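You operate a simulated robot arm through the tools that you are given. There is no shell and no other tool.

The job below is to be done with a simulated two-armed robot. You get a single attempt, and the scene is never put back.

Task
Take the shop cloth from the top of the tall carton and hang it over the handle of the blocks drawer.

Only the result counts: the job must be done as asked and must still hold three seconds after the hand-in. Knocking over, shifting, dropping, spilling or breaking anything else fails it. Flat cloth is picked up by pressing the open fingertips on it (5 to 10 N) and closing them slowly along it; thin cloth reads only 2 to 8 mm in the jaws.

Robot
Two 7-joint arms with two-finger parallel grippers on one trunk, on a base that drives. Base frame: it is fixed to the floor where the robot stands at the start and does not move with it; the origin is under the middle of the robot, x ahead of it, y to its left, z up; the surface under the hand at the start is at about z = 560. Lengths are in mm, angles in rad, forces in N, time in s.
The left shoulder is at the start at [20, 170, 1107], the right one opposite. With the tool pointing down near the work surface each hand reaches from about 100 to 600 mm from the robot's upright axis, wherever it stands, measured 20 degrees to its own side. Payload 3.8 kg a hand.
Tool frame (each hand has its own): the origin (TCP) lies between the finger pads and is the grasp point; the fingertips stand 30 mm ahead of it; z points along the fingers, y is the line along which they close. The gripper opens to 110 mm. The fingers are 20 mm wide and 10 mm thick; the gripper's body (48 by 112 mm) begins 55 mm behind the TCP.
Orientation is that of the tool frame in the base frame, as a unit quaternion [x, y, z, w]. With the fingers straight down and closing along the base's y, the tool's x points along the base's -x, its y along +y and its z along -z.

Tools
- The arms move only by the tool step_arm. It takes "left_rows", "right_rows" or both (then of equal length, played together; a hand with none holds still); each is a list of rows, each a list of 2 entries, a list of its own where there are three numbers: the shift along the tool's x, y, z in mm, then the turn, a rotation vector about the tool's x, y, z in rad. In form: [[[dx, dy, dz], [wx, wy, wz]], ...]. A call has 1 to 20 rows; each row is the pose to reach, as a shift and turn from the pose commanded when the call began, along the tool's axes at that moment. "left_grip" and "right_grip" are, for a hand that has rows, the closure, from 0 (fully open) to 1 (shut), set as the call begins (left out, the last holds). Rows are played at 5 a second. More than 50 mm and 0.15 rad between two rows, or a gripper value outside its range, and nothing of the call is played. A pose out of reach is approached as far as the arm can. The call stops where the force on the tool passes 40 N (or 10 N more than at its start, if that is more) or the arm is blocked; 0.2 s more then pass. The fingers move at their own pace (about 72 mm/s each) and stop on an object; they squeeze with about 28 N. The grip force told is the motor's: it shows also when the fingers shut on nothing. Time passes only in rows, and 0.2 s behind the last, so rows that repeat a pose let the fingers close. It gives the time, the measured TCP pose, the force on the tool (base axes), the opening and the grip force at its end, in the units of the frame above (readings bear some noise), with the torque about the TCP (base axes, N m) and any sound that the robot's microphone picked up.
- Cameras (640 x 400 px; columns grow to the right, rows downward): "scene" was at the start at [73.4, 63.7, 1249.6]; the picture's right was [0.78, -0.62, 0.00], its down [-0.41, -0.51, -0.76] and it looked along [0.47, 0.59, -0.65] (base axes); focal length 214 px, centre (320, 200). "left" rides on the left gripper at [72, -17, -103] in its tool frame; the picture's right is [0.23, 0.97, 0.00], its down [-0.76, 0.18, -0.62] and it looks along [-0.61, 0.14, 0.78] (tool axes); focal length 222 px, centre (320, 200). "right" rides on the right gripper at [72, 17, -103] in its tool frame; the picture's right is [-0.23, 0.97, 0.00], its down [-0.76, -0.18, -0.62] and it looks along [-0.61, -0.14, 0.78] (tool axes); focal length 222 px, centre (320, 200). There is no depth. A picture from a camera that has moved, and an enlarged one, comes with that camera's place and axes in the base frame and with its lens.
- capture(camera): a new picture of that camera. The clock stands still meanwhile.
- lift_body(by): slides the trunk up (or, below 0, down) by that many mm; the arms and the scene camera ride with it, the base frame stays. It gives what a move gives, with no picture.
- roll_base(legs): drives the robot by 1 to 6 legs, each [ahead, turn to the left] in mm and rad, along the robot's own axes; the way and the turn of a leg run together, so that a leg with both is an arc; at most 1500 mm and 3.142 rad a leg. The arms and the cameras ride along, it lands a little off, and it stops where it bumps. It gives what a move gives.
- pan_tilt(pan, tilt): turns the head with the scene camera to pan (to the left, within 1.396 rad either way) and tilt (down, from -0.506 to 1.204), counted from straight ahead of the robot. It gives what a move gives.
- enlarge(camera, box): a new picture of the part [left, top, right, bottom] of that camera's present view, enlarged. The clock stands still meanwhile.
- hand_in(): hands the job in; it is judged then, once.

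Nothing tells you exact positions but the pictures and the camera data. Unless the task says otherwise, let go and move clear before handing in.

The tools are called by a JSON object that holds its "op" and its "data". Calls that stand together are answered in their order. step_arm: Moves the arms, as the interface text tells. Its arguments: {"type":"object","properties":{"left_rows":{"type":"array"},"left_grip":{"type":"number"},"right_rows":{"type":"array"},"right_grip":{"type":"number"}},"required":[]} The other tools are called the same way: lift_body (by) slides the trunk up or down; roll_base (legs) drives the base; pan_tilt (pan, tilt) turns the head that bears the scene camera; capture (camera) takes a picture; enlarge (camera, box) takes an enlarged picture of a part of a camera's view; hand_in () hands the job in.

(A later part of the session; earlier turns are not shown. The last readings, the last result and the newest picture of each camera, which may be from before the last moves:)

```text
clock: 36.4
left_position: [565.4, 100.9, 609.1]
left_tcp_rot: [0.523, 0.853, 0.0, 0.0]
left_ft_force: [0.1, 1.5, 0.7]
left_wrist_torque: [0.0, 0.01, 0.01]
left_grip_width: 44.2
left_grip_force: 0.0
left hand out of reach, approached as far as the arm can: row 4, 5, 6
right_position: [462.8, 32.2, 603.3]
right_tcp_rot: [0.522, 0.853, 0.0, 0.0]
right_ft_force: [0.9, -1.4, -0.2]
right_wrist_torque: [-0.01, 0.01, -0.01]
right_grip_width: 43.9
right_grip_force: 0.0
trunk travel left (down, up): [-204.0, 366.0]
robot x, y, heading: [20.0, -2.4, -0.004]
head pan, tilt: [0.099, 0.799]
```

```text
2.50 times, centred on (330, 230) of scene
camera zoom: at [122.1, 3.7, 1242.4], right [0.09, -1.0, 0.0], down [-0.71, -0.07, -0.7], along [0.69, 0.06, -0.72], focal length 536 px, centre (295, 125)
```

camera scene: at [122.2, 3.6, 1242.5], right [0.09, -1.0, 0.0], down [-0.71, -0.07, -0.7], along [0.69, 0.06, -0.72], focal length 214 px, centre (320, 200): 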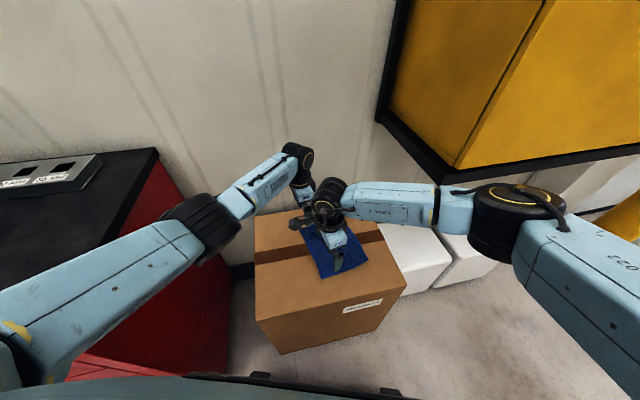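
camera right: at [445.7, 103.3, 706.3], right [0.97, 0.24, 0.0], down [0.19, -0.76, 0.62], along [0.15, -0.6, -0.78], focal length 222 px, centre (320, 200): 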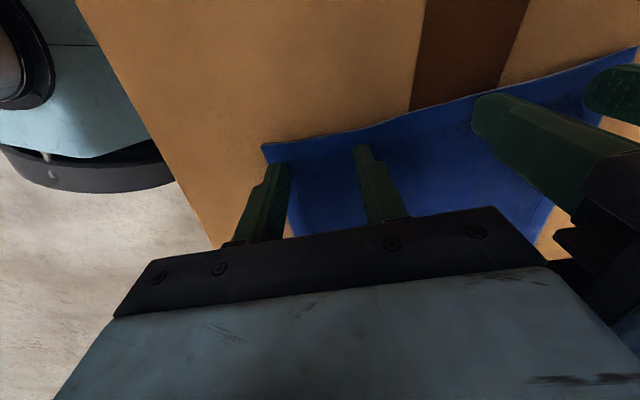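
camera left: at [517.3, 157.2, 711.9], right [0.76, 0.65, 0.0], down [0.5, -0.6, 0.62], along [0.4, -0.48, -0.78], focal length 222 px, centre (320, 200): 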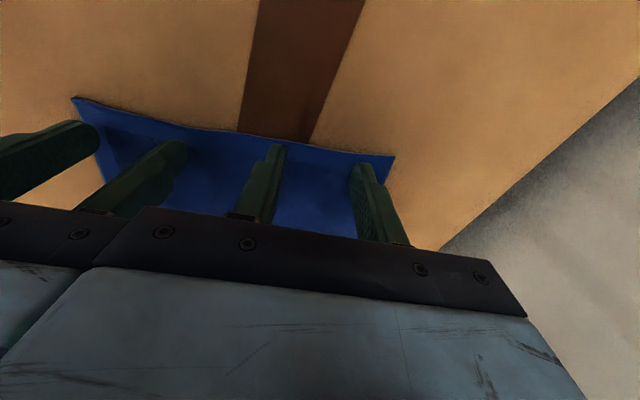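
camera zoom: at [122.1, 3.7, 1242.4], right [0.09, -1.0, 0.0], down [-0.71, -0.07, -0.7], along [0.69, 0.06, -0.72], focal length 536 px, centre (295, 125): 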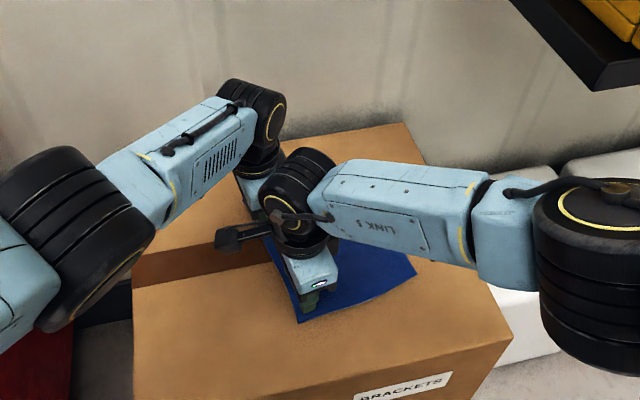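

The left hand could not quite reach at that height, so I'll raise both hands and lower the trunk 150 mm, which gives more horizontal reach.

{"op": "step_arm", "data": {"left_rows": [[[0, 0, -40], [0, 0, 0]], [[0, 0, -80], [0, 0, 0]], [[0, 0, -120], [0, 0, 0]], [[0, 0, -160], [0, 0, 0]]], "right_rows": [[[0, 0, -40], [0, 0, 0]], [[0, 0, -80], [0, 0, 0]], [[0, 0, -120], [0, 0, 0]], [[0, 0, -160], [0, 0, 0]]]}}

{"op": "lift_body", "data": {"by": -150}}

{"op": "step_arm", "data": {"left_rows": [[[-10.8, 19.1, 0], [0, 0, 0]], [[-10.8, 19.1, 0], [0, 0, 0]]]}}

{"op": "capture", "data": {"camera": "scene"}}

```text
clock: 37.4
left_position: [563.8, 100.3, 770.7]
left_tcp_rot: [0.521, 0.853, 0.0, -0.001]
left_ft_force: [-0.4, 0.4, -0.1]
left_wrist_torque: [0.02, -0.02, 0.02]
left_grip_width: 43.9
left_grip_force: 0.0
right_position: [464.4, 31.4, 764.1]
right_tcp_rot: [0.523, 0.853, 0.0, 0.0]
right_ft_force: [0.7, 0.5, 0.0]
right_wrist_torque: [0.03, -0.03, -0.05]
right_grip_width: 44.2
right_grip_force: 0.1
trunk travel left (down, up): [-204.0, 366.0]
robot x, y, heading: [22.3, 1.3, -0.009]
head pan, tilt: [0.099, 0.799]
```

```text
clock: 39.1
left_position: [564.7, 101.3, 619.9]
left_tcp_rot: [0.522, 0.853, 0.0, 0.001]
left_ft_force: [0.2, 0.3, -0.5]
left_wrist_torque: [-0.01, -0.01, 0.02]
left_grip_width: 44.0
left_grip_force: 0.1
right_position: [464.9, 31.3, 614.7]
right_tcp_rot: [0.523, 0.853, 0.0, 0.0]
right_ft_force: [-0.2, 0.0, -0.7]
right_wrist_torque: [-0.03, -0.02, -0.02]
right_grip_width: 43.9
right_grip_force: 0.1
trunk travel left (down, up): [-54.0, 516.0]
robot x, y, heading: [20.2, -2.8, -0.004]
head pan, tilt: [0.099, 0.799]
```

```text
clock: 39.8
left_position: [585.8, 100.2, 619.4]
left_tcp_rot: [0.522, 0.853, 0.0, 0.0]
left_ft_force: [0.4, 0.5, -0.7]
left_wrist_torque: [0.01, -0.01, 0.01]
left_grip_width: 44.1
left_grip_force: 0.1
right_position: [465.1, 30.7, 614.3]
right_tcp_rot: [0.522, 0.853, 0.0, 0.001]
right_ft_force: [1.0, -0.7, -0.4]
right_wrist_torque: [0.04, 0.01, 0.0]
right_grip_width: 44.1
right_grip_force: 0.0
trunk travel left (down, up): [-54.0, 516.0]
robot x, y, heading: [20.8, -1.5, -0.003]
head pan, tilt: [0.099, 0.799]
```

```text
taken
camera scene: at [122.2, 3.7, 1092.5], right [0.09, -1.0, 0.0], down [-0.71, -0.07, -0.7], along [0.69, 0.07, -0.72], focal length 214 px, centre (320, 200)
```

scene: 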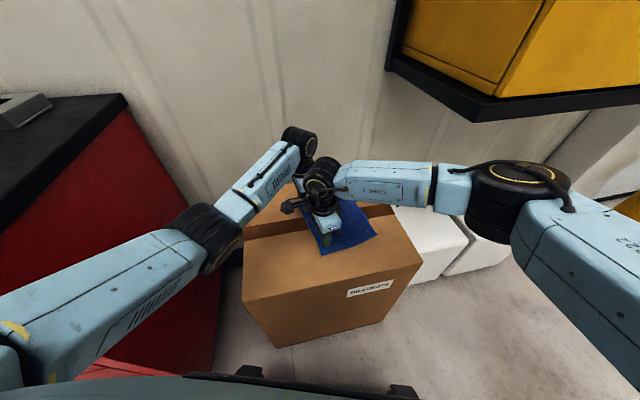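

Both hands are now in reach over the edge at z near 615. I descend to just above the cloth and check finger placement with the hand cameras.

{"op": "step_arm", "data": {"left_rows": [[[0, 0, 12], [0, 0, 0]], [[0, 0, 21], [0, 0, 0]], [[0, 0, 21], [0, 0, 0]]], "right_rows": [[[0, 0, 10], [0, 0, 0]], [[0, 0, 16], [0, 0, 0]], [[0, 0, 16], [0, 0, 0]]]}}

{"op": "enlarge", "data": {"camera": "right", "box": [220, 60, 540, 260]}}

{"op": "enlarge", "data": {"camera": "left", "box": [60, 60, 440, 280]}}

```text
clock: 40.5
left_position: [586.1, 101.0, 598.7]
left_tcp_rot: [0.523, 0.852, 0.001, 0.0]
left_ft_force: [0.4, -1.0, -0.2]
left_wrist_torque: [0.0, 0.03, 0.0]
left_grip_width: 44.0
left_grip_force: 0.2
right_position: [464.4, 31.0, 597.5]
right_tcp_rot: [0.523, 0.853, 0.0, -0.001]
right_ft_force: [-0.5, 0.3, 0.2]
right_wrist_torque: [0.05, 0.04, -0.03]
right_grip_width: 44.1
right_grip_force: 0.1
trunk travel left (down, up): [-54.0, 516.0]
robot x, y, heading: [24.8, -0.2, -0.01]
head pan, tilt: [0.099, 0.799]
```

```text
2.00 times, centred on (380, 160) of right
camera zoom: at [446.9, 102.9, 701.0], right [0.97, 0.24, 0.0], down [0.19, -0.76, 0.62], along [0.15, -0.61, -0.78], focal length 444 px, centre (200, 280)
```

zoom: 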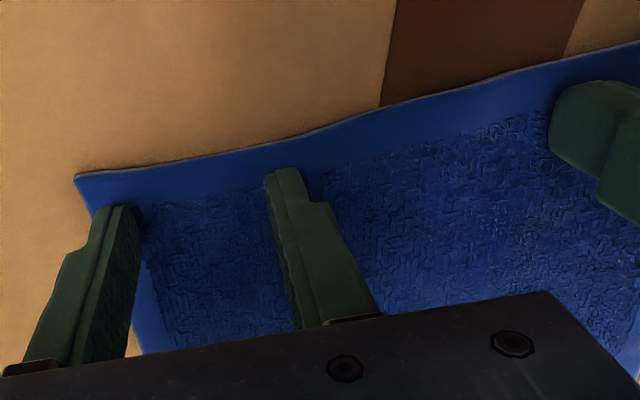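

```text
1.68 times, centred on (250, 170) of left
camera zoom: at [538.2, 156.3, 700.4], right [0.76, 0.65, 0.0], down [0.5, -0.6, 0.62], along [0.4, -0.48, -0.78], focal length 374 px, centre (438, 250)
```

zoom: 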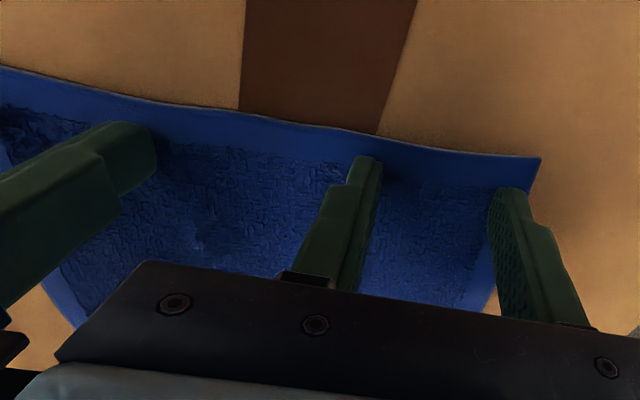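

Fingertips sit just inside the cloth corners and edge on both hands. I lower in small steps until I feel contact.

{"op": "step_arm", "data": {"left_rows": [[[0, 0, 2], [0, 0, 0]], [[0, 0, 4], [0, 0, 0]], [[0, 0, 5], [0, 0, 0]]], "right_rows": [[[0, 0, 2], [0, 0, 0]], [[0, 0, 4], [0, 0, 0]], [[0, 0, 4], [0, 0, 0]]]}}

```text
clock: 41.4
left_position: [585.1, 100.3, 594.8]
left_tcp_rot: [0.522, 0.853, 0.0, 0.0]
left_ft_force: [0.7, -1.1, 1.4]
left_wrist_torque: [0.02, 0.01, 0.03]
left_grip_width: 43.9
left_grip_force: 0.1
right_position: [464.4, 31.0, 592.8]
right_tcp_rot: [0.522, 0.853, 0.0, 0.001]
right_ft_force: [0.1, -0.4, 2.3]
right_wrist_torque: [0.01, -0.02, -0.01]
right_grip_width: 44.1
right_grip_force: 0.0
trunk travel left (down, up): [-54.0, 516.0]
robot x, y, heading: [19.0, -2.0, -0.003]
head pan, tilt: [0.099, 0.799]
```

{"op": "step_arm", "data": {"left_rows": [[[0, 0, 1], [0, 0, 0]], [[0, 0, 2], [0, 0, 0]], [[0, 0, 2], [0, 0, 0]]], "right_rows": [[[0, 0, 1], [0, 0, 0]], [[0, 0, 1], [0, 0, 0]], [[0, 0, 1], [0, 0, 0]]]}}

```text
clock: 42.1
left_position: [586.1, 99.9, 592.5]
left_tcp_rot: [0.523, 0.852, 0.001, 0.001]
left_ft_force: [-1.0, 2.6, 8.6]
left_wrist_torque: [0.02, 0.03, 0.02]
left_grip_width: 43.9
left_grip_force: 0.0
right_position: [464.6, 31.1, 593.7]
right_tcp_rot: [0.523, 0.853, 0.0, 0.0]
right_ft_force: [1.4, 0.3, 4.4]
right_wrist_torque: [0.0, -0.01, 0.03]
right_grip_width: 43.8
right_grip_force: 0.1
trunk travel left (down, up): [-54.0, 516.0]
robot x, y, heading: [21.1, -2.3, -0.003]
head pan, tilt: [0.099, 0.799]
```

Both hands touch the cloth now (left about 8.6 N, right about 4.4 N). I press the right hand 1 mm more and start closing slowly.

{"op": "step_arm", "data": {"left_rows": [[[0, 0, 0], [0, 0, 0]], [[0, 0, 0], [0, 0, 0]]], "right_rows": [[[0, 0, 1], [0, 0, 0]], [[0, 0, 1], [0, 0, 0]]]}}

{"op": "step_arm", "data": {"left_rows": [[[0, 0, 0], [0, 0, 0]], [[0, 0, 0], [0, 0, 0]]], "right_rows": [[[0, 0, 0], [0, 0, 0]], [[0, 0, 0], [0, 0, 0]]], "left_grip": 0.66, "right_grip": 0.66}}

{"op": "step_arm", "data": {"left_rows": [[[0, 0, 0], [0, 0, 0]], [[0, 0, 0], [0, 0, 0]]], "right_rows": [[[0, 0, 0], [0, 0, 0]], [[0, 0, 0], [0, 0, 0]]], "left_grip": 0.72, "right_grip": 0.72}}

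{"op": "enlarge", "data": {"camera": "right", "box": [220, 60, 540, 260]}}

{"op": "enlarge", "data": {"camera": "left", "box": [60, 60, 440, 280]}}

```text
clock: 42.8
left_position: [586.0, 99.7, 592.6]
left_tcp_rot: [0.523, 0.852, 0.001, 0.001]
left_ft_force: [0.9, 2.1, 8.8]
left_wrist_torque: [0.06, -0.05, -0.03]
left_grip_width: 43.8
left_grip_force: 0.1
right_position: [464.6, 30.0, 593.6]
right_tcp_rot: [0.523, 0.853, 0.001, 0.001]
right_ft_force: [0.6, -0.1, 10.6]
right_wrist_torque: [-0.05, 0.02, 0.05]
right_grip_width: 44.2
right_grip_force: 0.0
trunk travel left (down, up): [-54.0, 516.0]
robot x, y, heading: [23.7, -1.8, -0.009]
head pan, tilt: [0.099, 0.799]
```

```text
clock: 43.4
left_position: [585.2, 98.7, 593.3]
left_tcp_rot: [0.523, 0.852, 0.001, 0.001]
left_ft_force: [-1.2, -2.9, 9.5]
left_wrist_torque: [-0.02, 0.02, 0.04]
left_grip_width: 36.6
left_grip_force: 0.0
right_position: [463.4, 31.4, 593.1]
right_tcp_rot: [0.522, 0.853, 0.0, 0.001]
right_ft_force: [1.1, 0.0, 11.3]
right_wrist_torque: [-0.01, 0.04, 0.01]
right_grip_width: 35.9
right_grip_force: 0.1
trunk travel left (down, up): [-54.0, 516.0]
robot x, y, heading: [23.1, -3.0, -0.004]
head pan, tilt: [0.099, 0.799]
```

```text
clock: 44.0
left_position: [585.1, 99.2, 592.5]
left_tcp_rot: [0.522, 0.853, 0.0, 0.0]
left_ft_force: [-0.6, -0.7, 10.6]
left_wrist_torque: [-0.03, -0.02, -0.01]
left_grip_width: 29.5
left_grip_force: 0.1
right_position: [463.4, 30.0, 593.1]
right_tcp_rot: [0.522, 0.853, 0.001, 0.0]
right_ft_force: [-0.5, 0.4, 14.3]
right_wrist_torque: [0.01, 0.03, 0.0]
right_grip_width: 29.3
right_grip_force: 0.1
trunk travel left (down, up): [-54.0, 516.0]
robot x, y, heading: [19.8, -0.9, -0.004]
head pan, tilt: [0.099, 0.799]
```

```text
2.00 times, centred on (380, 160) of right
camera zoom: at [446.1, 102.9, 696.4], right [0.97, 0.24, 0.0], down [0.19, -0.76, 0.62], along [0.15, -0.6, -0.78], focal length 444 px, centre (200, 280)
```

zoom: 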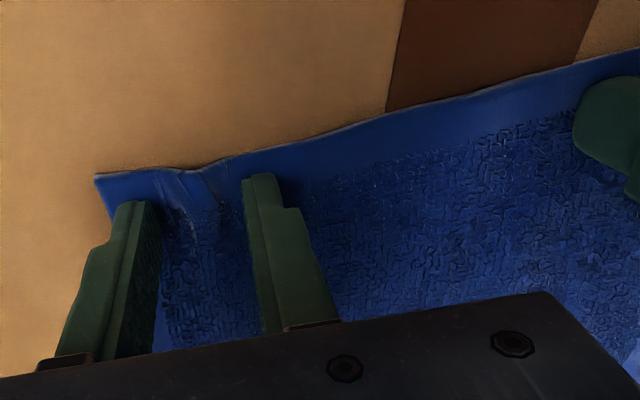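

```text
1.68 times, centred on (250, 170) of left
camera zoom: at [538.0, 156.0, 694.8], right [0.76, 0.65, 0.0], down [0.5, -0.6, 0.62], along [0.4, -0.48, -0.78], focal length 374 px, centre (438, 250)
```

zoom: 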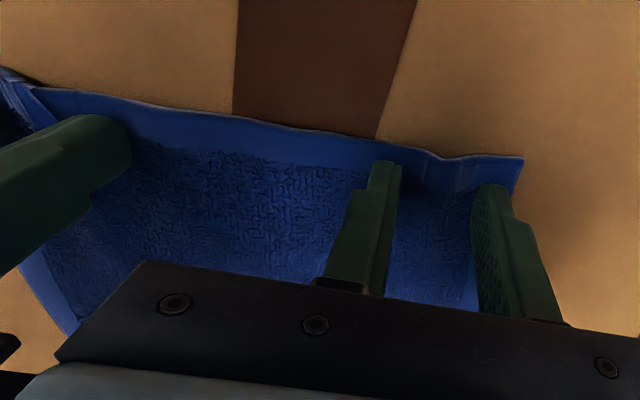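

Ridges are forming between the fingers on both hands. The right force rose to 14 N, so I ease both hands up slightly while continuing to close.

{"op": "step_arm", "data": {"left_rows": [[[0, 0, -0.4], [0, 0, 0]], [[0, 0, -0.4], [0, 0, 0]]], "right_rows": [[[0, 0, -1], [0, 0, 0]], [[0, 0, -1], [0, 0, 0]]], "left_grip": 0.78, "right_grip": 0.78}}

{"op": "step_arm", "data": {"left_rows": [[[0, 0, 0], [0, 0, 0]], [[0, 0, 0], [0, 0, 0]]], "right_rows": [[[0, 0, 0], [0, 0, 0]], [[0, 0, 0], [0, 0, 0]]], "left_grip": 0.84, "right_grip": 0.84}}

{"op": "enlarge", "data": {"camera": "right", "box": [220, 60, 540, 260]}}

{"op": "enlarge", "data": {"camera": "left", "box": [60, 60, 440, 280]}}

```text
clock: 44.5
left_position: [586.0, 99.4, 593.6]
left_tcp_rot: [0.522, 0.853, 0.0, 0.001]
left_ft_force: [-0.6, 0.4, 10.3]
left_wrist_torque: [0.01, -0.03, 0.0]
left_grip_width: 23.1
left_grip_force: 0.2
right_position: [463.4, 31.0, 592.6]
right_tcp_rot: [0.523, 0.853, 0.0, 0.0]
right_ft_force: [0.7, 0.0, 9.3]
right_wrist_torque: [0.01, 0.01, 0.0]
right_grip_width: 22.8
right_grip_force: 0.0
trunk travel left (down, up): [-54.0, 516.0]
robot x, y, heading: [19.5, -4.7, -0.006]
head pan, tilt: [0.099, 0.799]
```

```text
clock: 45.1
left_position: [586.8, 100.0, 593.2]
left_tcp_rot: [0.523, 0.852, 0.0, 0.0]
left_ft_force: [-2.2, 0.1, 8.9]
left_wrist_torque: [0.04, 0.04, 0.0]
left_grip_width: 18.3
left_grip_force: 0.5
right_position: [463.0, 29.8, 593.4]
right_tcp_rot: [0.523, 0.852, 0.0, 0.0]
right_ft_force: [0.3, 0.0, 7.6]
right_wrist_torque: [0.01, 0.03, -0.02]
right_grip_width: 18.5
right_grip_force: 0.0
trunk travel left (down, up): [-54.0, 516.0]
robot x, y, heading: [22.7, 0.5, -0.004]
head pan, tilt: [0.099, 0.799]
```

```text
2.00 times, centred on (380, 160) of right
camera zoom: at [446.1, 102.8, 696.6], right [0.97, 0.24, 0.0], down [0.19, -0.76, 0.62], along [0.15, -0.6, -0.78], focal length 444 px, centre (200, 280)
```

zoom: 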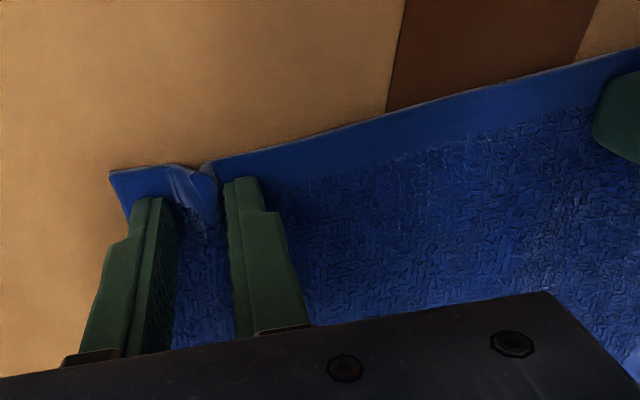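

```text
1.68 times, centred on (250, 170) of left
camera zoom: at [538.0, 156.0, 694.9], right [0.76, 0.65, 0.0], down [0.5, -0.6, 0.62], along [0.4, -0.48, -0.78], focal length 374 px, centre (438, 250)
```

zoom: 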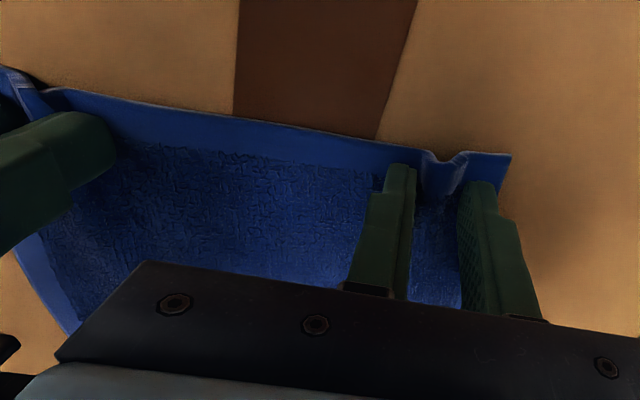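

The ridges on both sides stand up well between the fingers, with forces about 8 to 9 N. I keep closing in steps to full grip.

{"op": "step_arm", "data": {"left_rows": [[[0, 0, 0], [0, 0, 0]], [[0, 0, 0], [0, 0, 0]]], "right_rows": [[[0, 0, 0], [0, 0, 0]], [[0, 0, 0], [0, 0, 0]]], "left_grip": 0.9, "right_grip": 0.9}}

{"op": "step_arm", "data": {"left_rows": [[[0, 0, 0], [0, 0, 0]], [[0, 0, 0], [0, 0, 0]]], "right_rows": [[[0, 0, 0], [0, 0, 0]], [[0, 0, 0], [0, 0, 0]]], "left_grip": 0.95, "right_grip": 0.95}}

{"op": "step_arm", "data": {"left_rows": [[[0, 0, 0], [0, 0, 0]], [[0, 0, 0], [0, 0, 0]], [[0, 0, 0], [0, 0, 0]]], "right_rows": [[[0, 0, 0], [0, 0, 0]], [[0, 0, 0], [0, 0, 0]], [[0, 0, 0], [0, 0, 0]]], "left_grip": 1.0, "right_grip": 1.0}}

{"op": "enlarge", "data": {"camera": "right", "box": [220, 60, 540, 260]}}

{"op": "enlarge", "data": {"camera": "left", "box": [60, 60, 440, 280]}}

```text
clock: 45.8
left_position: [586.4, 98.2, 593.5]
left_tcp_rot: [0.522, 0.853, -0.001, 0.001]
left_ft_force: [-4.1, -3.7, 9.1]
left_wrist_torque: [-0.08, 0.17, 0.04]
left_grip_width: 11.8
left_grip_force: 5.7
right_position: [463.7, 30.5, 593.1]
right_tcp_rot: [0.522, 0.853, 0.0, 0.0]
right_ft_force: [4.8, 2.7, 4.6]
right_wrist_torque: [0.07, -0.18, 0.01]
right_grip_width: 11.1
right_grip_force: 5.2
trunk travel left (down, up): [-54.0, 516.0]
robot x, y, heading: [23.0, -5.0, -0.002]
head pan, tilt: [0.099, 0.799]
```

```text
clock: 46.4
left_position: [584.8, 99.2, 592.8]
left_tcp_rot: [0.523, 0.852, 0.0, -0.001]
left_ft_force: [-9.4, -6.6, 10.0]
left_wrist_torque: [-0.2, 0.32, 0.0]
left_grip_width: 6.5
left_grip_force: 27.9
right_position: [464.3, 29.9, 593.8]
right_tcp_rot: [0.523, 0.852, 0.001, 0.001]
right_ft_force: [10.4, 5.6, 4.9]
right_wrist_torque: [0.2, -0.34, 0.03]
right_grip_width: 9.8
right_grip_force: 10.1
trunk travel left (down, up): [-54.0, 516.0]
robot x, y, heading: [25.1, 1.9, -0.004]
head pan, tilt: [0.099, 0.799]
```

```text
clock: 47.1
left_position: [586.1, 99.0, 593.6]
left_tcp_rot: [0.523, 0.852, 0.0, 0.0]
left_ft_force: [-14.7, -9.6, 11.8]
left_wrist_torque: [-0.3, 0.48, 0.03]
left_grip_width: 7.0
left_grip_force: 27.9
right_position: [464.5, 29.8, 594.7]
right_tcp_rot: [0.522, 0.853, 0.001, 0.0]
right_ft_force: [15.6, 9.2, 3.2]
right_wrist_torque: [0.31, -0.46, 0.03]
right_grip_width: 6.6
right_grip_force: 28.2
trunk travel left (down, up): [-54.0, 516.0]
robot x, y, heading: [19.7, 2.7, -0.009]
head pan, tilt: [0.099, 0.799]
```

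```text
2.00 times, centred on (380, 160) of right
camera zoom: at [446.7, 102.9, 697.1], right [0.97, 0.24, 0.0], down [0.19, -0.76, 0.62], along [0.15, -0.6, -0.78], focal length 444 px, centre (200, 280)
```

zoom: 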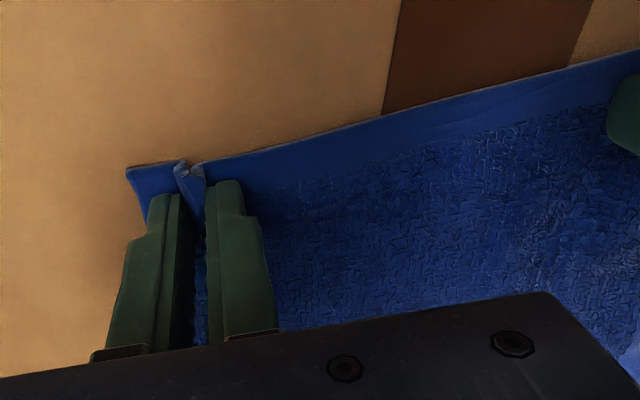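

```text
1.68 times, centred on (250, 170) of left
camera zoom: at [537.9, 155.3, 694.7], right [0.76, 0.64, 0.0], down [0.5, -0.6, 0.62], along [0.4, -0.48, -0.78], focal length 374 px, centre (438, 250)
```

zoom: 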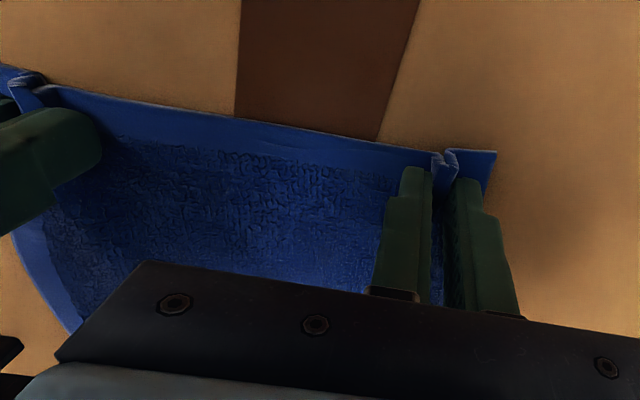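

Both grippers hold cloth (about 7 mm in the jaws, 28 N), with about 18 N of tension between them. I bring the hands 8 mm closer to relax it and lift slowly.

{"op": "step_arm", "data": {"left_rows": [[[0, -2, -0.5], [0, 0, 0]], [[0, -4, -1.5], [0, 0, 0]], [[0, -5, -8], [0, 0, 0]], [[0, -5, -18], [0, 0, 0]], [[0, -5, -30], [0, 0, 0]], [[0, -5, -30], [0, 0, 0]]], "right_rows": [[[0, 2, -0.5], [0, 0, 0]], [[0, 4, -1.5], [0, 0, 0]], [[0, 5, -8], [0, 0, 0]], [[0, 5, -18], [0, 0, 0]], [[0, 5, -30], [0, 0, 0]], [[0, 5, -30], [0, 0, 0]]]}}

{"op": "capture", "data": {"camera": "right"}}

{"op": "capture", "data": {"camera": "left"}}

{"op": "enlarge", "data": {"camera": "scene", "box": [240, 130, 420, 290]}}

```text
clock: 48.5
left_position: [581.2, 97.5, 622.8]
left_tcp_rot: [0.522, 0.853, 0.0, 0.0]
left_ft_force: [-1.4, -1.3, -0.6]
left_wrist_torque: [-0.04, 0.04, 0.0]
left_grip_width: 5.5
left_grip_force: 28.0
right_position: [468.2, 32.8, 622.7]
right_tcp_rot: [0.523, 0.852, 0.0, -0.001]
right_ft_force: [2.1, 1.2, -0.1]
right_wrist_torque: [0.03, -0.09, 0.0]
right_grip_width: 4.4
right_grip_force: 27.7
trunk travel left (down, up): [-54.0, 516.0]
robot x, y, heading: [18.7, -3.3, -0.006]
head pan, tilt: [0.099, 0.799]
```

```text
taken
camera right: at [451.2, 105.1, 726.3], right [0.97, 0.24, 0.0], down [0.19, -0.76, 0.62], along [0.15, -0.61, -0.78], focal length 222 px, centre (320, 200)
```

right: 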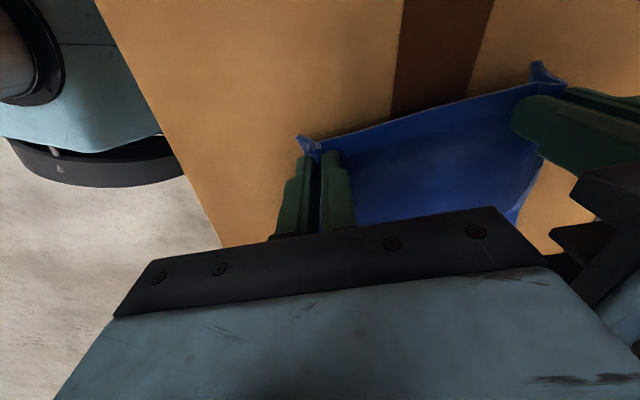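

```text
taken
camera left: at [534.0, 154.3, 724.2], right [0.76, 0.65, 0.0], down [0.51, -0.6, 0.62], along [0.4, -0.48, -0.78], focal length 222 px, centre (320, 200)
```

left: 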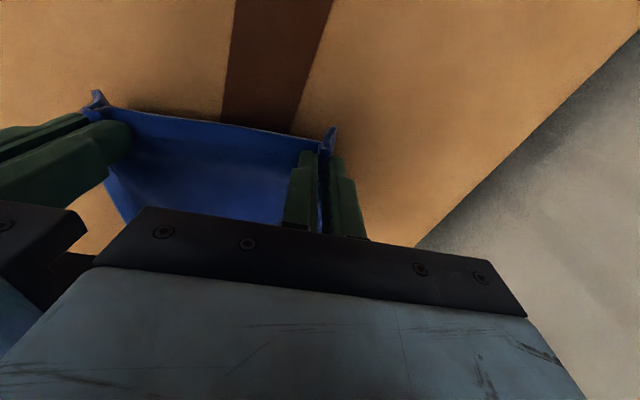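

```text
2.50 times, centred on (330, 210) of scene
camera zoom: at [122.2, 3.7, 1092.4], right [0.09, -1.0, 0.0], down [-0.71, -0.07, -0.7], along [0.69, 0.06, -0.72], focal length 536 px, centre (295, 175)
```

zoom: 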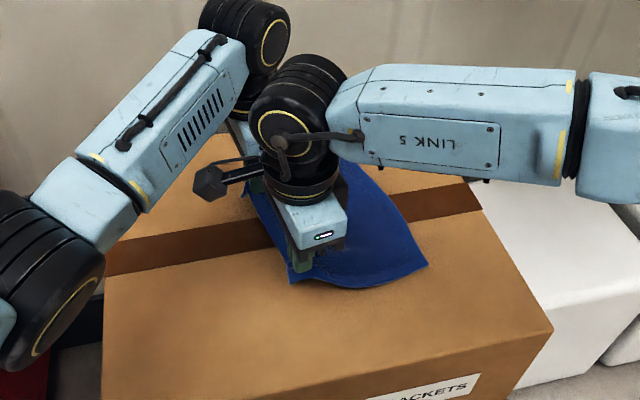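

Both pinches hold and the edge is off the carton with little tension. I raise the trunk and then the hands to bring the cloth clear of the carton.

{"op": "lift_body", "data": {"by": 150}}

{"op": "step_arm", "data": {"left_rows": [[[0, 0, -25], [0, 0, 0]], [[0, 0, -50], [0, 0, 0]], [[0, 0, -75], [0, 0, 0]], [[0, 0, -100], [0, 0, 0]]], "right_rows": [[[0, 0, -25], [0, 0, 0]], [[0, 0, -50], [0, 0, 0]], [[0, 0, -75], [0, 0, 0]], [[0, 0, -100], [0, 0, 0]]]}}

{"op": "capture", "data": {"camera": "scene"}}

{"op": "capture", "data": {"camera": "right"}}

```text
clock: 50.3
left_position: [580.7, 97.7, 772.6]
left_tcp_rot: [0.522, 0.853, 0.0, 0.0]
left_ft_force: [-0.9, -0.5, -0.5]
left_wrist_torque: [-0.02, 0.04, 0.01]
left_grip_width: 5.3
left_grip_force: 27.6
right_position: [468.7, 33.3, 771.9]
right_tcp_rot: [0.523, 0.852, 0.0, 0.0]
right_ft_force: [1.3, 0.5, -0.4]
right_wrist_torque: [0.04, -0.08, 0.01]
right_grip_width: 4.8
right_grip_force: 27.9
trunk travel left (down, up): [-204.0, 366.0]
robot x, y, heading: [22.1, -0.9, -0.008]
head pan, tilt: [0.099, 0.799]
```

```text
clock: 51.3
left_position: [582.5, 97.3, 873.3]
left_tcp_rot: [0.522, 0.853, -0.001, 0.0]
left_ft_force: [-2.1, -1.5, 0.0]
left_wrist_torque: [-0.07, 0.12, 0.0]
left_grip_width: 5.5
left_grip_force: 28.2
right_position: [468.6, 31.8, 872.1]
right_tcp_rot: [0.523, 0.852, -0.002, 0.0]
right_ft_force: [3.4, -10.0, -11.5]
right_wrist_torque: [0.19, -0.01, -0.07]
right_grip_width: 4.5
right_grip_force: 27.2
trunk travel left (down, up): [-204.0, 366.0]
robot x, y, heading: [21.9, -1.5, -0.005]
head pan, tilt: [0.099, 0.799]
```

```text
taken
camera scene: at [122.0, 3.7, 1242.5], right [0.09, -1.0, 0.0], down [-0.71, -0.07, -0.7], along [0.69, 0.06, -0.72], focal length 214 px, centre (320, 200)
```

scene: 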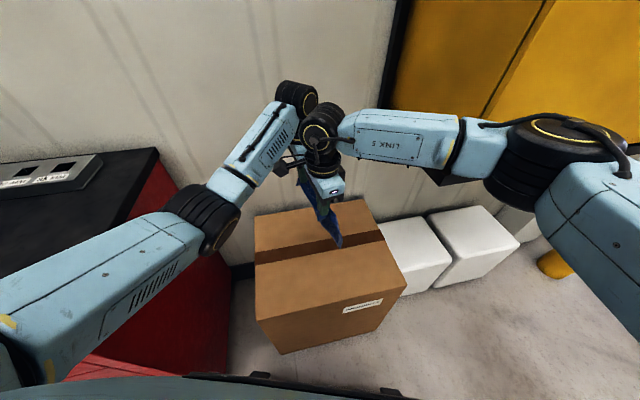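

```text
taken
camera right: at [451.9, 104.3, 974.7], right [0.97, 0.24, 0.0], down [0.19, -0.76, 0.63], along [0.15, -0.61, -0.78], focal length 222 px, centre (320, 200)
```

right: 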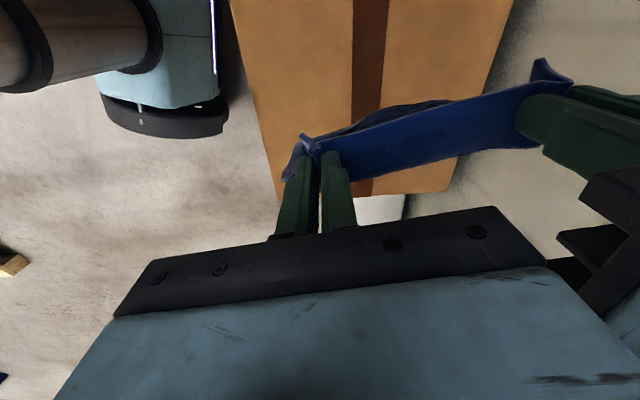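

The cloth is clear of the carton and hangs from both hands. The right hand showed an odd force, so I take a still reading before moving on.

{"op": "step_arm", "data": {"left_rows": [[[0, 0, 0], [0, 0, 0]], [[0, 0, 0], [0, 0, 0]]], "right_rows": [[[0, 0, 0], [0, 0, 0]], [[0, 0, 0], [0, 0, 0]]]}}

{"op": "enlarge", "data": {"camera": "scene", "box": [240, 60, 440, 260]}}

{"op": "capture", "data": {"camera": "left"}}

```text
clock: 51.9
left_position: [582.8, 97.3, 873.7]
left_tcp_rot: [0.521, 0.854, 0.0, 0.001]
left_ft_force: [-2.3, -2.3, -0.8]
left_wrist_torque: [-0.06, 0.12, 0.01]
left_grip_width: 5.5
left_grip_force: 27.7
right_position: [469.8, 31.7, 872.1]
right_tcp_rot: [0.523, 0.852, -0.003, 0.001]
right_ft_force: [3.7, -19.2, -20.0]
right_wrist_torque: [0.59, -0.16, 0.14]
right_grip_width: 4.6
right_grip_force: 28.0
trunk travel left (down, up): [-204.0, 366.0]
robot x, y, heading: [22.8, -1.3, -0.009]
head pan, tilt: [0.099, 0.799]
```

```text
2.00 times, centred on (340, 160) of scene
camera zoom: at [122.2, 3.7, 1242.4], right [0.09, -1.0, 0.0], down [-0.71, -0.07, -0.7], along [0.69, 0.06, -0.72], focal length 429 px, centre (280, 280)
```

zoom: 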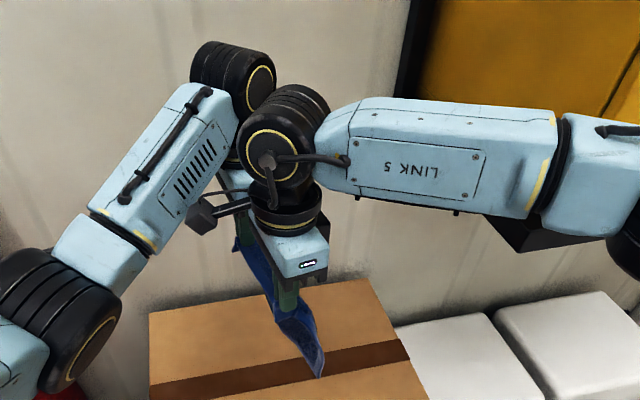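

```text
taken
camera left: at [534.5, 154.1, 974.3], right [0.76, 0.65, 0.0], down [0.5, -0.6, 0.62], along [0.4, -0.48, -0.78], focal length 222 px, centre (320, 200)
```

left: 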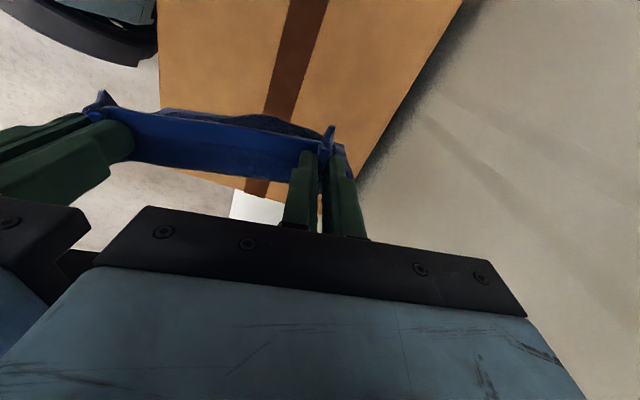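

The right hand's camera arm is pressing against the left forearm, which explains the force. I lower both hands by 45 mm to relieve it.

{"op": "step_arm", "data": {"left_rows": [[[0, 0, 15], [0, 0, 0]], [[0, 0, 30], [0, 0, 0]], [[0, 0, 45], [0, 0, 0]], [[0, 0, 45], [0, 0, 0]]], "right_rows": [[[0, 0, 15], [0, 0, 0]], [[0, 0, 30], [0, 0, 0]], [[0, 0, 45], [0, 0, 0]], [[0, 0, 45], [0, 0, 0]]]}}

{"op": "enlarge", "data": {"camera": "scene", "box": [240, 60, 440, 260]}}

```text
clock: 52.9
left_position: [580.4, 96.9, 825.8]
left_tcp_rot: [0.524, 0.852, 0.0, 0.001]
left_ft_force: [-0.5, -1.9, 0.1]
left_wrist_torque: [-0.02, 0.02, -0.02]
left_grip_width: 5.6
left_grip_force: 28.4
right_position: [468.4, 34.0, 829.2]
right_tcp_rot: [0.523, 0.853, 0.002, 0.0]
right_ft_force: [0.7, 0.8, 0.6]
right_wrist_torque: [0.05, -0.05, -0.01]
right_grip_width: 4.5
right_grip_force: 28.1
trunk travel left (down, up): [-204.0, 366.0]
robot x, y, heading: [25.4, 0.6, -0.001]
head pan, tilt: [0.099, 0.799]
```

```text
2.00 times, centred on (340, 160) of scene
camera zoom: at [122.2, 3.7, 1242.5], right [0.09, -1.0, 0.0], down [-0.71, -0.07, -0.7], along [0.69, 0.06, -0.72], focal length 429 px, centre (280, 280)
```

zoom: 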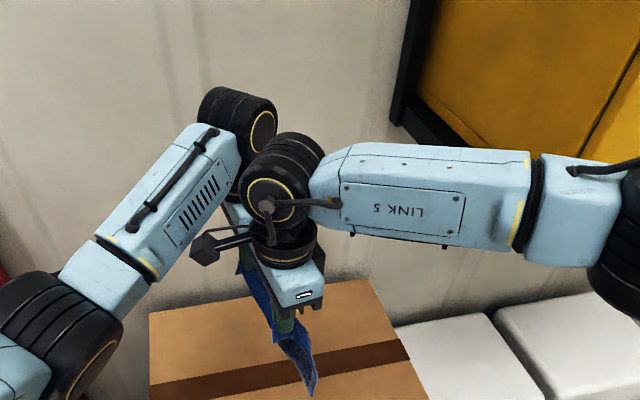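

The contact is relieved and the cloth hangs clear of the carton by about 60 mm. I back straight away from the carton into the open.

{"op": "roll_base", "data": {"legs": [[-480, 0]]}}

{"op": "capture", "data": {"camera": "scene"}}

```text
clock: 55.8
left_position: [101.0, 99.2, 826.9]
left_tcp_rot: [0.523, 0.852, 0.0, 0.001]
left_ft_force: [-1.4, -1.6, 0.5]
left_wrist_torque: [-0.05, 0.04, -0.02]
left_grip_width: 5.4
left_grip_force: 28.0
right_position: [-10.4, 36.5, 826.9]
right_tcp_rot: [0.525, 0.851, 0.0, 0.0]
right_ft_force: [1.6, 0.7, -0.9]
right_wrist_torque: [0.07, -0.03, -0.01]
right_grip_width: 4.6
right_grip_force: 28.2
trunk travel left (down, up): [-204.0, 366.0]
robot x, y, heading: [-455.6, 2.0, -0.003]
head pan, tilt: [0.099, 0.799]
```

```text
taken
camera scene: at [-357.6, 7.3, 1242.5], right [0.09, -1.0, 0.0], down [-0.71, -0.06, -0.7], along [0.69, 0.06, -0.72], focal length 214 px, centre (320, 200)
```

scene: 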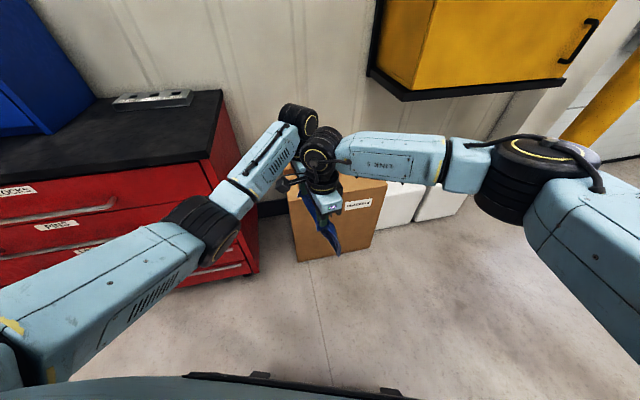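

The robot is in the open at about (-455, 0). Now I turn the pair of hands together by about 60 degrees so the gripped edge lies across in front of the robot with both hands in their natural orientation.

{"op": "step_arm", "data": {"left_rows": [[[3.4, -8.22, 0], [0, 0, -0.0918]], [[6.71, -16.9, 0], [0, 0, -0.1835]], [[9.91, -26.07, 0], [0, 0, -0.2753]], [[12.95, -35.71, 0], [0, 0, -0.367]], [[15.81, -45.81, 0], [0, 0, -0.4588]], [[18.43, -56.35, 0], [0, 0, -0.5505]], [[20.8, -67.3, 0], [0, 0, -0.6423]], [[22.86, -78.66, 0], [0, 0, -0.734]], [[24.57, -90.37, 0], [0, 0, -0.8258]], [[25.91, -102.4, 0], [0, 0, -0.9175]], [[26.88, -114.75, 0], [0, 0, -1.0093]], [[27.41, -127.35, 0], [0, 0, -1.101]]], "right_rows": [[[-7.88, -7.2, 0], [0, 0, -0.0918]], [[-15.66, -13.94, 0], [0, 0, -0.1835]], [[-23.32, -20.17, 0], [0, 0, -0.2753]], [[-30.84, -25.93, 0], [0, 0, -0.367]], [[-38.17, -31.25, 0], [0, 0, -0.4588]], [[-45.27, -36.12, 0], [0, 0, -0.5505]], [[-52.1, -40.58, 0], [0, 0, -0.6423]], [[-58.62, -44.64, 0], [0, 0, -0.734]], [[-64.81, -48.35, 0], [0, 0, -0.8258]], [[-70.64, -51.71, 0], [0, 0, -0.9175]], [[-76.06, -54.77, 0], [0, 0, -1.0093]], [[-81.06, -57.58, 0], [0, 0, -1.101]]]}}

{"op": "capture", "data": {"camera": "scene"}}

{"op": "capture", "data": {"camera": "left"}}

{"op": "capture", "data": {"camera": "right"}}

```text
clock: 58.4
left_position: [-24.0, 66.2, 826.1]
left_tcp_rot: [0.001, 1.0, 0.0, 0.0]
left_ft_force: [-0.8, -1.0, 0.0]
left_wrist_torque: [-0.02, -0.02, -0.07]
left_grip_width: 4.1
left_grip_force: 28.5
right_position: [-24.9, -62.9, 827.6]
right_tcp_rot: [0.0, 1.0, 0.0, 0.0]
right_ft_force: [0.3, 1.5, 0.2]
right_wrist_torque: [0.07, 0.03, -0.06]
right_grip_width: 4.0
right_grip_force: 27.9
trunk travel left (down, up): [-204.0, 366.0]
robot x, y, heading: [-462.1, 2.4, -0.012]
head pan, tilt: [0.099, 0.799]
```

```text
taken
camera scene: at [-357.2, 7.2, 1242.5], right [0.09, -1.0, 0.0], down [-0.71, -0.06, -0.7], along [0.69, 0.06, -0.72], focal length 214 px, centre (320, 200)
```

scene: 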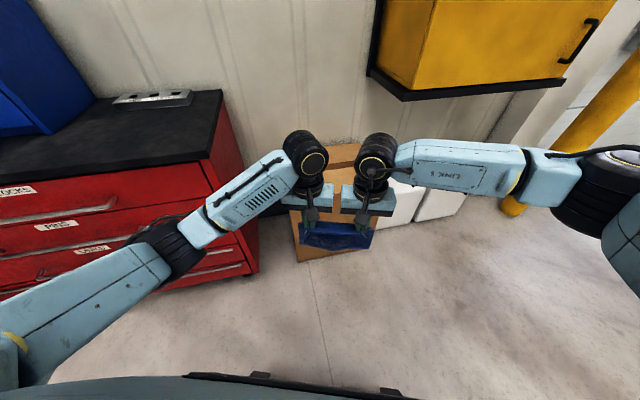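

```text
taken
camera left: at [-95.6, 48.5, 928.5], right [-0.23, 0.97, 0.0], down [0.76, 0.18, 0.62], along [0.61, 0.14, -0.78], focal length 222 px, centre (320, 200)
```

left: 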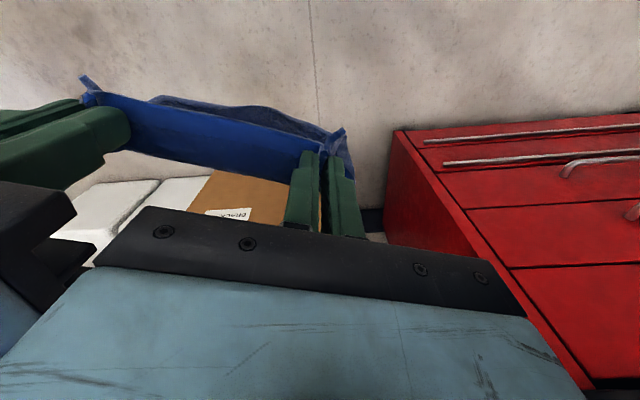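

```text
taken
camera right: at [-97.4, -46.4, 931.4], right [0.23, 0.97, 0.0], down [0.76, -0.18, 0.62], along [0.61, -0.14, -0.78], focal length 222 px, centre (320, 200)
```

right: 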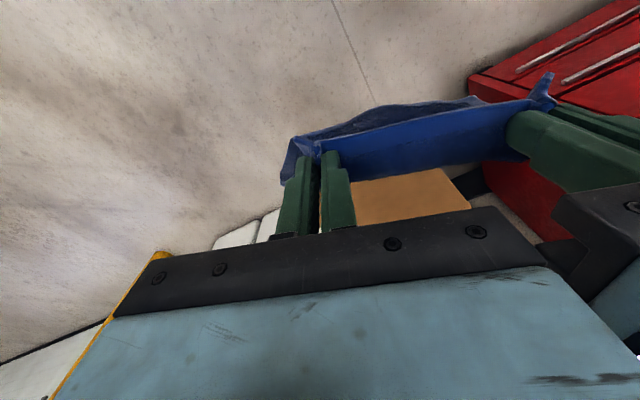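

The gripped edge now lies across in front of the robot with the cloth hanging flat between the hands. Before driving to the bench front I raise the trunk 160 mm and look left along the way.

{"op": "lift_body", "data": {"by": 160}}

{"op": "pan_tilt", "data": {"pan": 1.2, "tilt": 0.6}}

{"op": "capture", "data": {"camera": "scene"}}

```text
clock: 60.2
left_position: [-22.5, 64.9, 986.0]
left_tcp_rot: [0.001, 1.0, 0.0, 0.0]
left_ft_force: [0.2, -1.2, -0.2]
left_wrist_torque: [-0.04, 0.01, -0.05]
left_grip_width: 4.2
left_grip_force: 28.5
right_position: [-25.3, -63.5, 987.8]
right_tcp_rot: [0.001, 1.0, 0.001, 0.0]
right_ft_force: [-1.3, 1.2, 0.0]
right_wrist_torque: [0.08, 0.0, -0.05]
right_grip_width: 4.5
right_grip_force: 28.4
trunk travel left (down, up): [-364.0, 206.0]
robot x, y, heading: [-460.3, 1.3, -0.009]
head pan, tilt: [0.099, 0.799]
```

```text
clock: 61.5
left_position: [-22.2, 67.1, 987.2]
left_tcp_rot: [0.001, 1.0, 0.0, -0.001]
left_ft_force: [0.1, -1.4, 0.6]
left_wrist_torque: [-0.05, -0.01, -0.05]
left_grip_width: 4.3
left_grip_force: 28.0
right_position: [-26.2, -62.4, 987.8]
right_tcp_rot: [0.002, 1.0, 0.0, 0.0]
right_ft_force: [-1.3, 0.2, -0.8]
right_wrist_torque: [0.07, 0.06, -0.05]
right_grip_width: 4.3
right_grip_force: 28.4
trunk travel left (down, up): [-364.0, 206.0]
robot x, y, heading: [-459.3, 1.7, -0.01]
head pan, tilt: [1.201, 0.6]
```

```text
taken
camera scene: at [-404.6, 82.2, 1419.3], right [0.93, -0.37, 0.0], down [-0.21, -0.52, -0.82], along [0.31, 0.77, -0.57], focal length 214 px, centre (320, 200)
```

scene: 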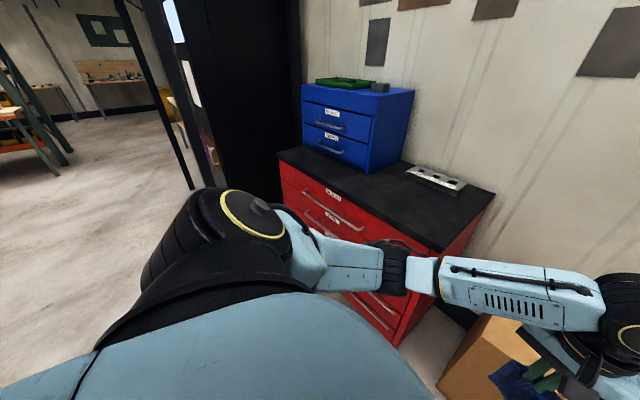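

The floor to the left is open and the bench front is free. I turn left, drive to a point about 700 mm in front of the drawers, and turn to face them.

{"op": "roll_base", "data": {"legs": [[0, 1.926], [691, 0], [0, -1.598]]}}

{"op": "pan_tilt", "data": {"pan": 0.0, "tilt": 0.6}}

{"op": "capture", "data": {"camera": "scene"}}

{"op": "capture", "data": {"camera": "left"}}

{"op": "capture", "data": {"camera": "right"}}

```text
clock: 73.8
left_position: [-299.0, 852.1, 985.8]
left_tcp_rot: [-0.161, 0.987, 0.0, 0.0]
left_ft_force: [0.1, -1.1, -0.8]
left_wrist_torque: [-0.04, 0.02, 0.05]
left_grip_width: 4.3
left_grip_force: 27.7
right_position: [-259.3, 730.3, 988.3]
right_tcp_rot: [-0.16, 0.987, 0.0, 0.0]
right_ft_force: [-0.5, 1.8, -0.3]
right_wrist_torque: [0.04, 0.03, 0.1]
right_grip_width: 4.2
right_grip_force: 28.3
trunk travel left (down, up): [-364.0, 206.0]
robot x, y, heading: [-690.7, 653.9, 0.314]
head pan, tilt: [1.201, 0.6]
```

```text
clock: 75.2
left_position: [-298.8, 853.0, 987.0]
left_tcp_rot: [-0.16, 0.987, 0.0, 0.0]
left_ft_force: [0.3, -1.0, 0.1]
left_wrist_torque: [-0.07, -0.01, 0.06]
left_grip_width: 4.5
left_grip_force: 28.0
right_position: [-260.8, 729.3, 988.4]
right_tcp_rot: [-0.16, 0.987, 0.0, 0.0]
right_ft_force: [0.1, 0.5, 0.2]
right_wrist_torque: [0.07, 0.01, 0.09]
right_grip_width: 4.3
right_grip_force: 27.7
trunk travel left (down, up): [-364.0, 206.0]
robot x, y, heading: [-697.8, 653.0, 0.31]
head pan, tilt: [0.0, 0.6]
```

```text
taken
camera scene: at [-587.6, 685.4, 1419.3], right [0.31, -0.95, 0.0], down [-0.54, -0.17, -0.83], along [0.78, 0.26, -0.56], focal length 214 px, centre (320, 200)
```

scene: 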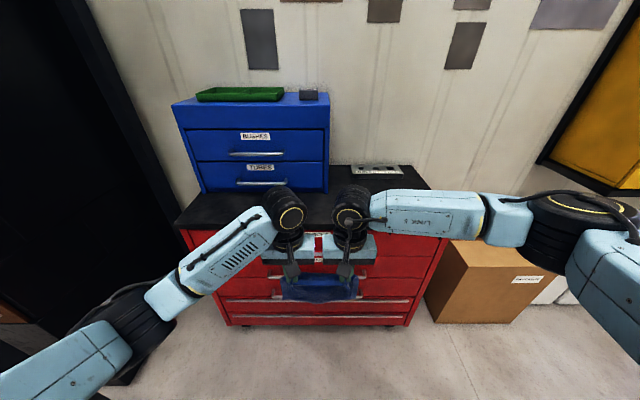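

```text
taken
camera left: at [-362.2, 813.0, 1088.4], right [-0.52, 0.85, 0.0], down [0.67, 0.41, 0.62], along [0.53, 0.33, -0.78], focal length 222 px, centre (320, 200)
```

left: 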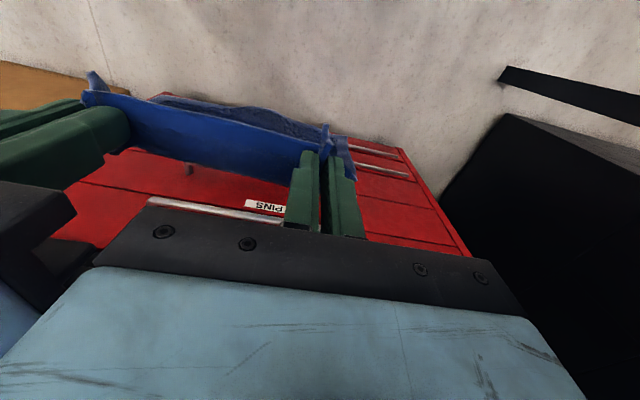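

```text
taken
camera right: at [-333.8, 722.5, 1091.4], right [-0.09, 1.0, 0.0], down [0.78, 0.07, 0.62], along [0.62, 0.06, -0.78], focal length 222 px, centre (320, 200)
```

right: 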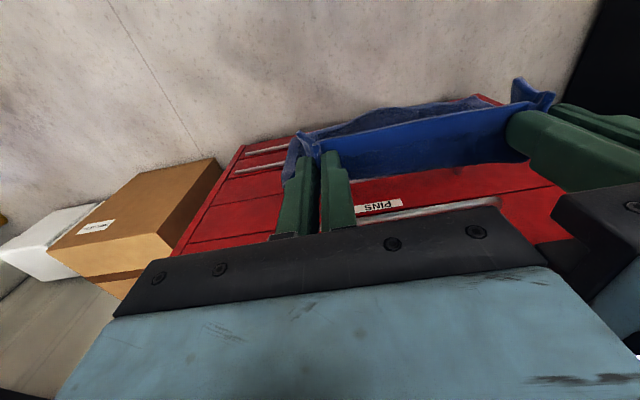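

I'm now square to the bench front, about 250 mm short of the hanging position. I take enlarged views to measure the BLOCKS bar, slab edge and cloth more exactly.

{"op": "enlarge", "data": {"camera": "scene", "box": [220, 220, 420, 345]}}

{"op": "enlarge", "data": {"camera": "left", "box": [60, 60, 420, 260]}}

{"op": "enlarge", "data": {"camera": "right", "box": [240, 60, 600, 260]}}

```text
3.20 times, centred on (320, 282) of scene
camera zoom: at [-587.6, 685.4, 1419.3], right [0.31, -0.95, 0.0], down [-0.54, -0.17, -0.83], along [0.78, 0.26, -0.56], focal length 686 px, centre (320, -64)
```

zoom: 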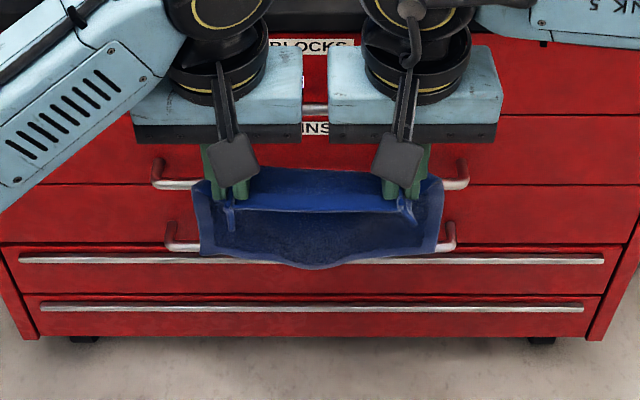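

```text
1.78 times, centred on (240, 160) of left
camera zoom: at [-362.2, 813.0, 1088.4], right [-0.52, 0.85, 0.0], down [0.67, 0.41, 0.62], along [0.53, 0.33, -0.78], focal length 395 px, centre (462, 271)
```

zoom: 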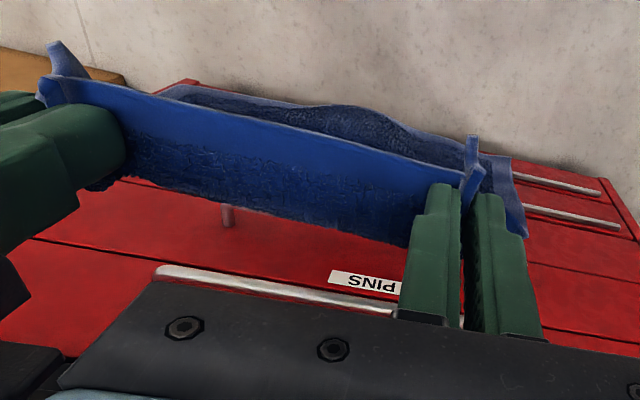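

```text
1.78 times, centred on (420, 160) of right
camera zoom: at [-333.8, 722.5, 1091.4], right [-0.09, 1.0, 0.0], down [0.78, 0.07, 0.62], along [0.62, 0.06, -0.78], focal length 395 px, centre (142, 271)
```

zoom: 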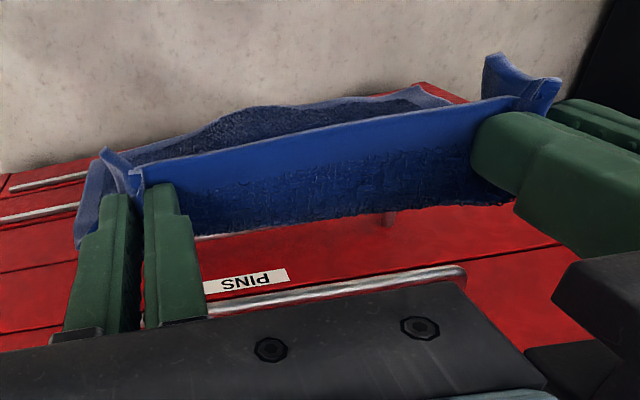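

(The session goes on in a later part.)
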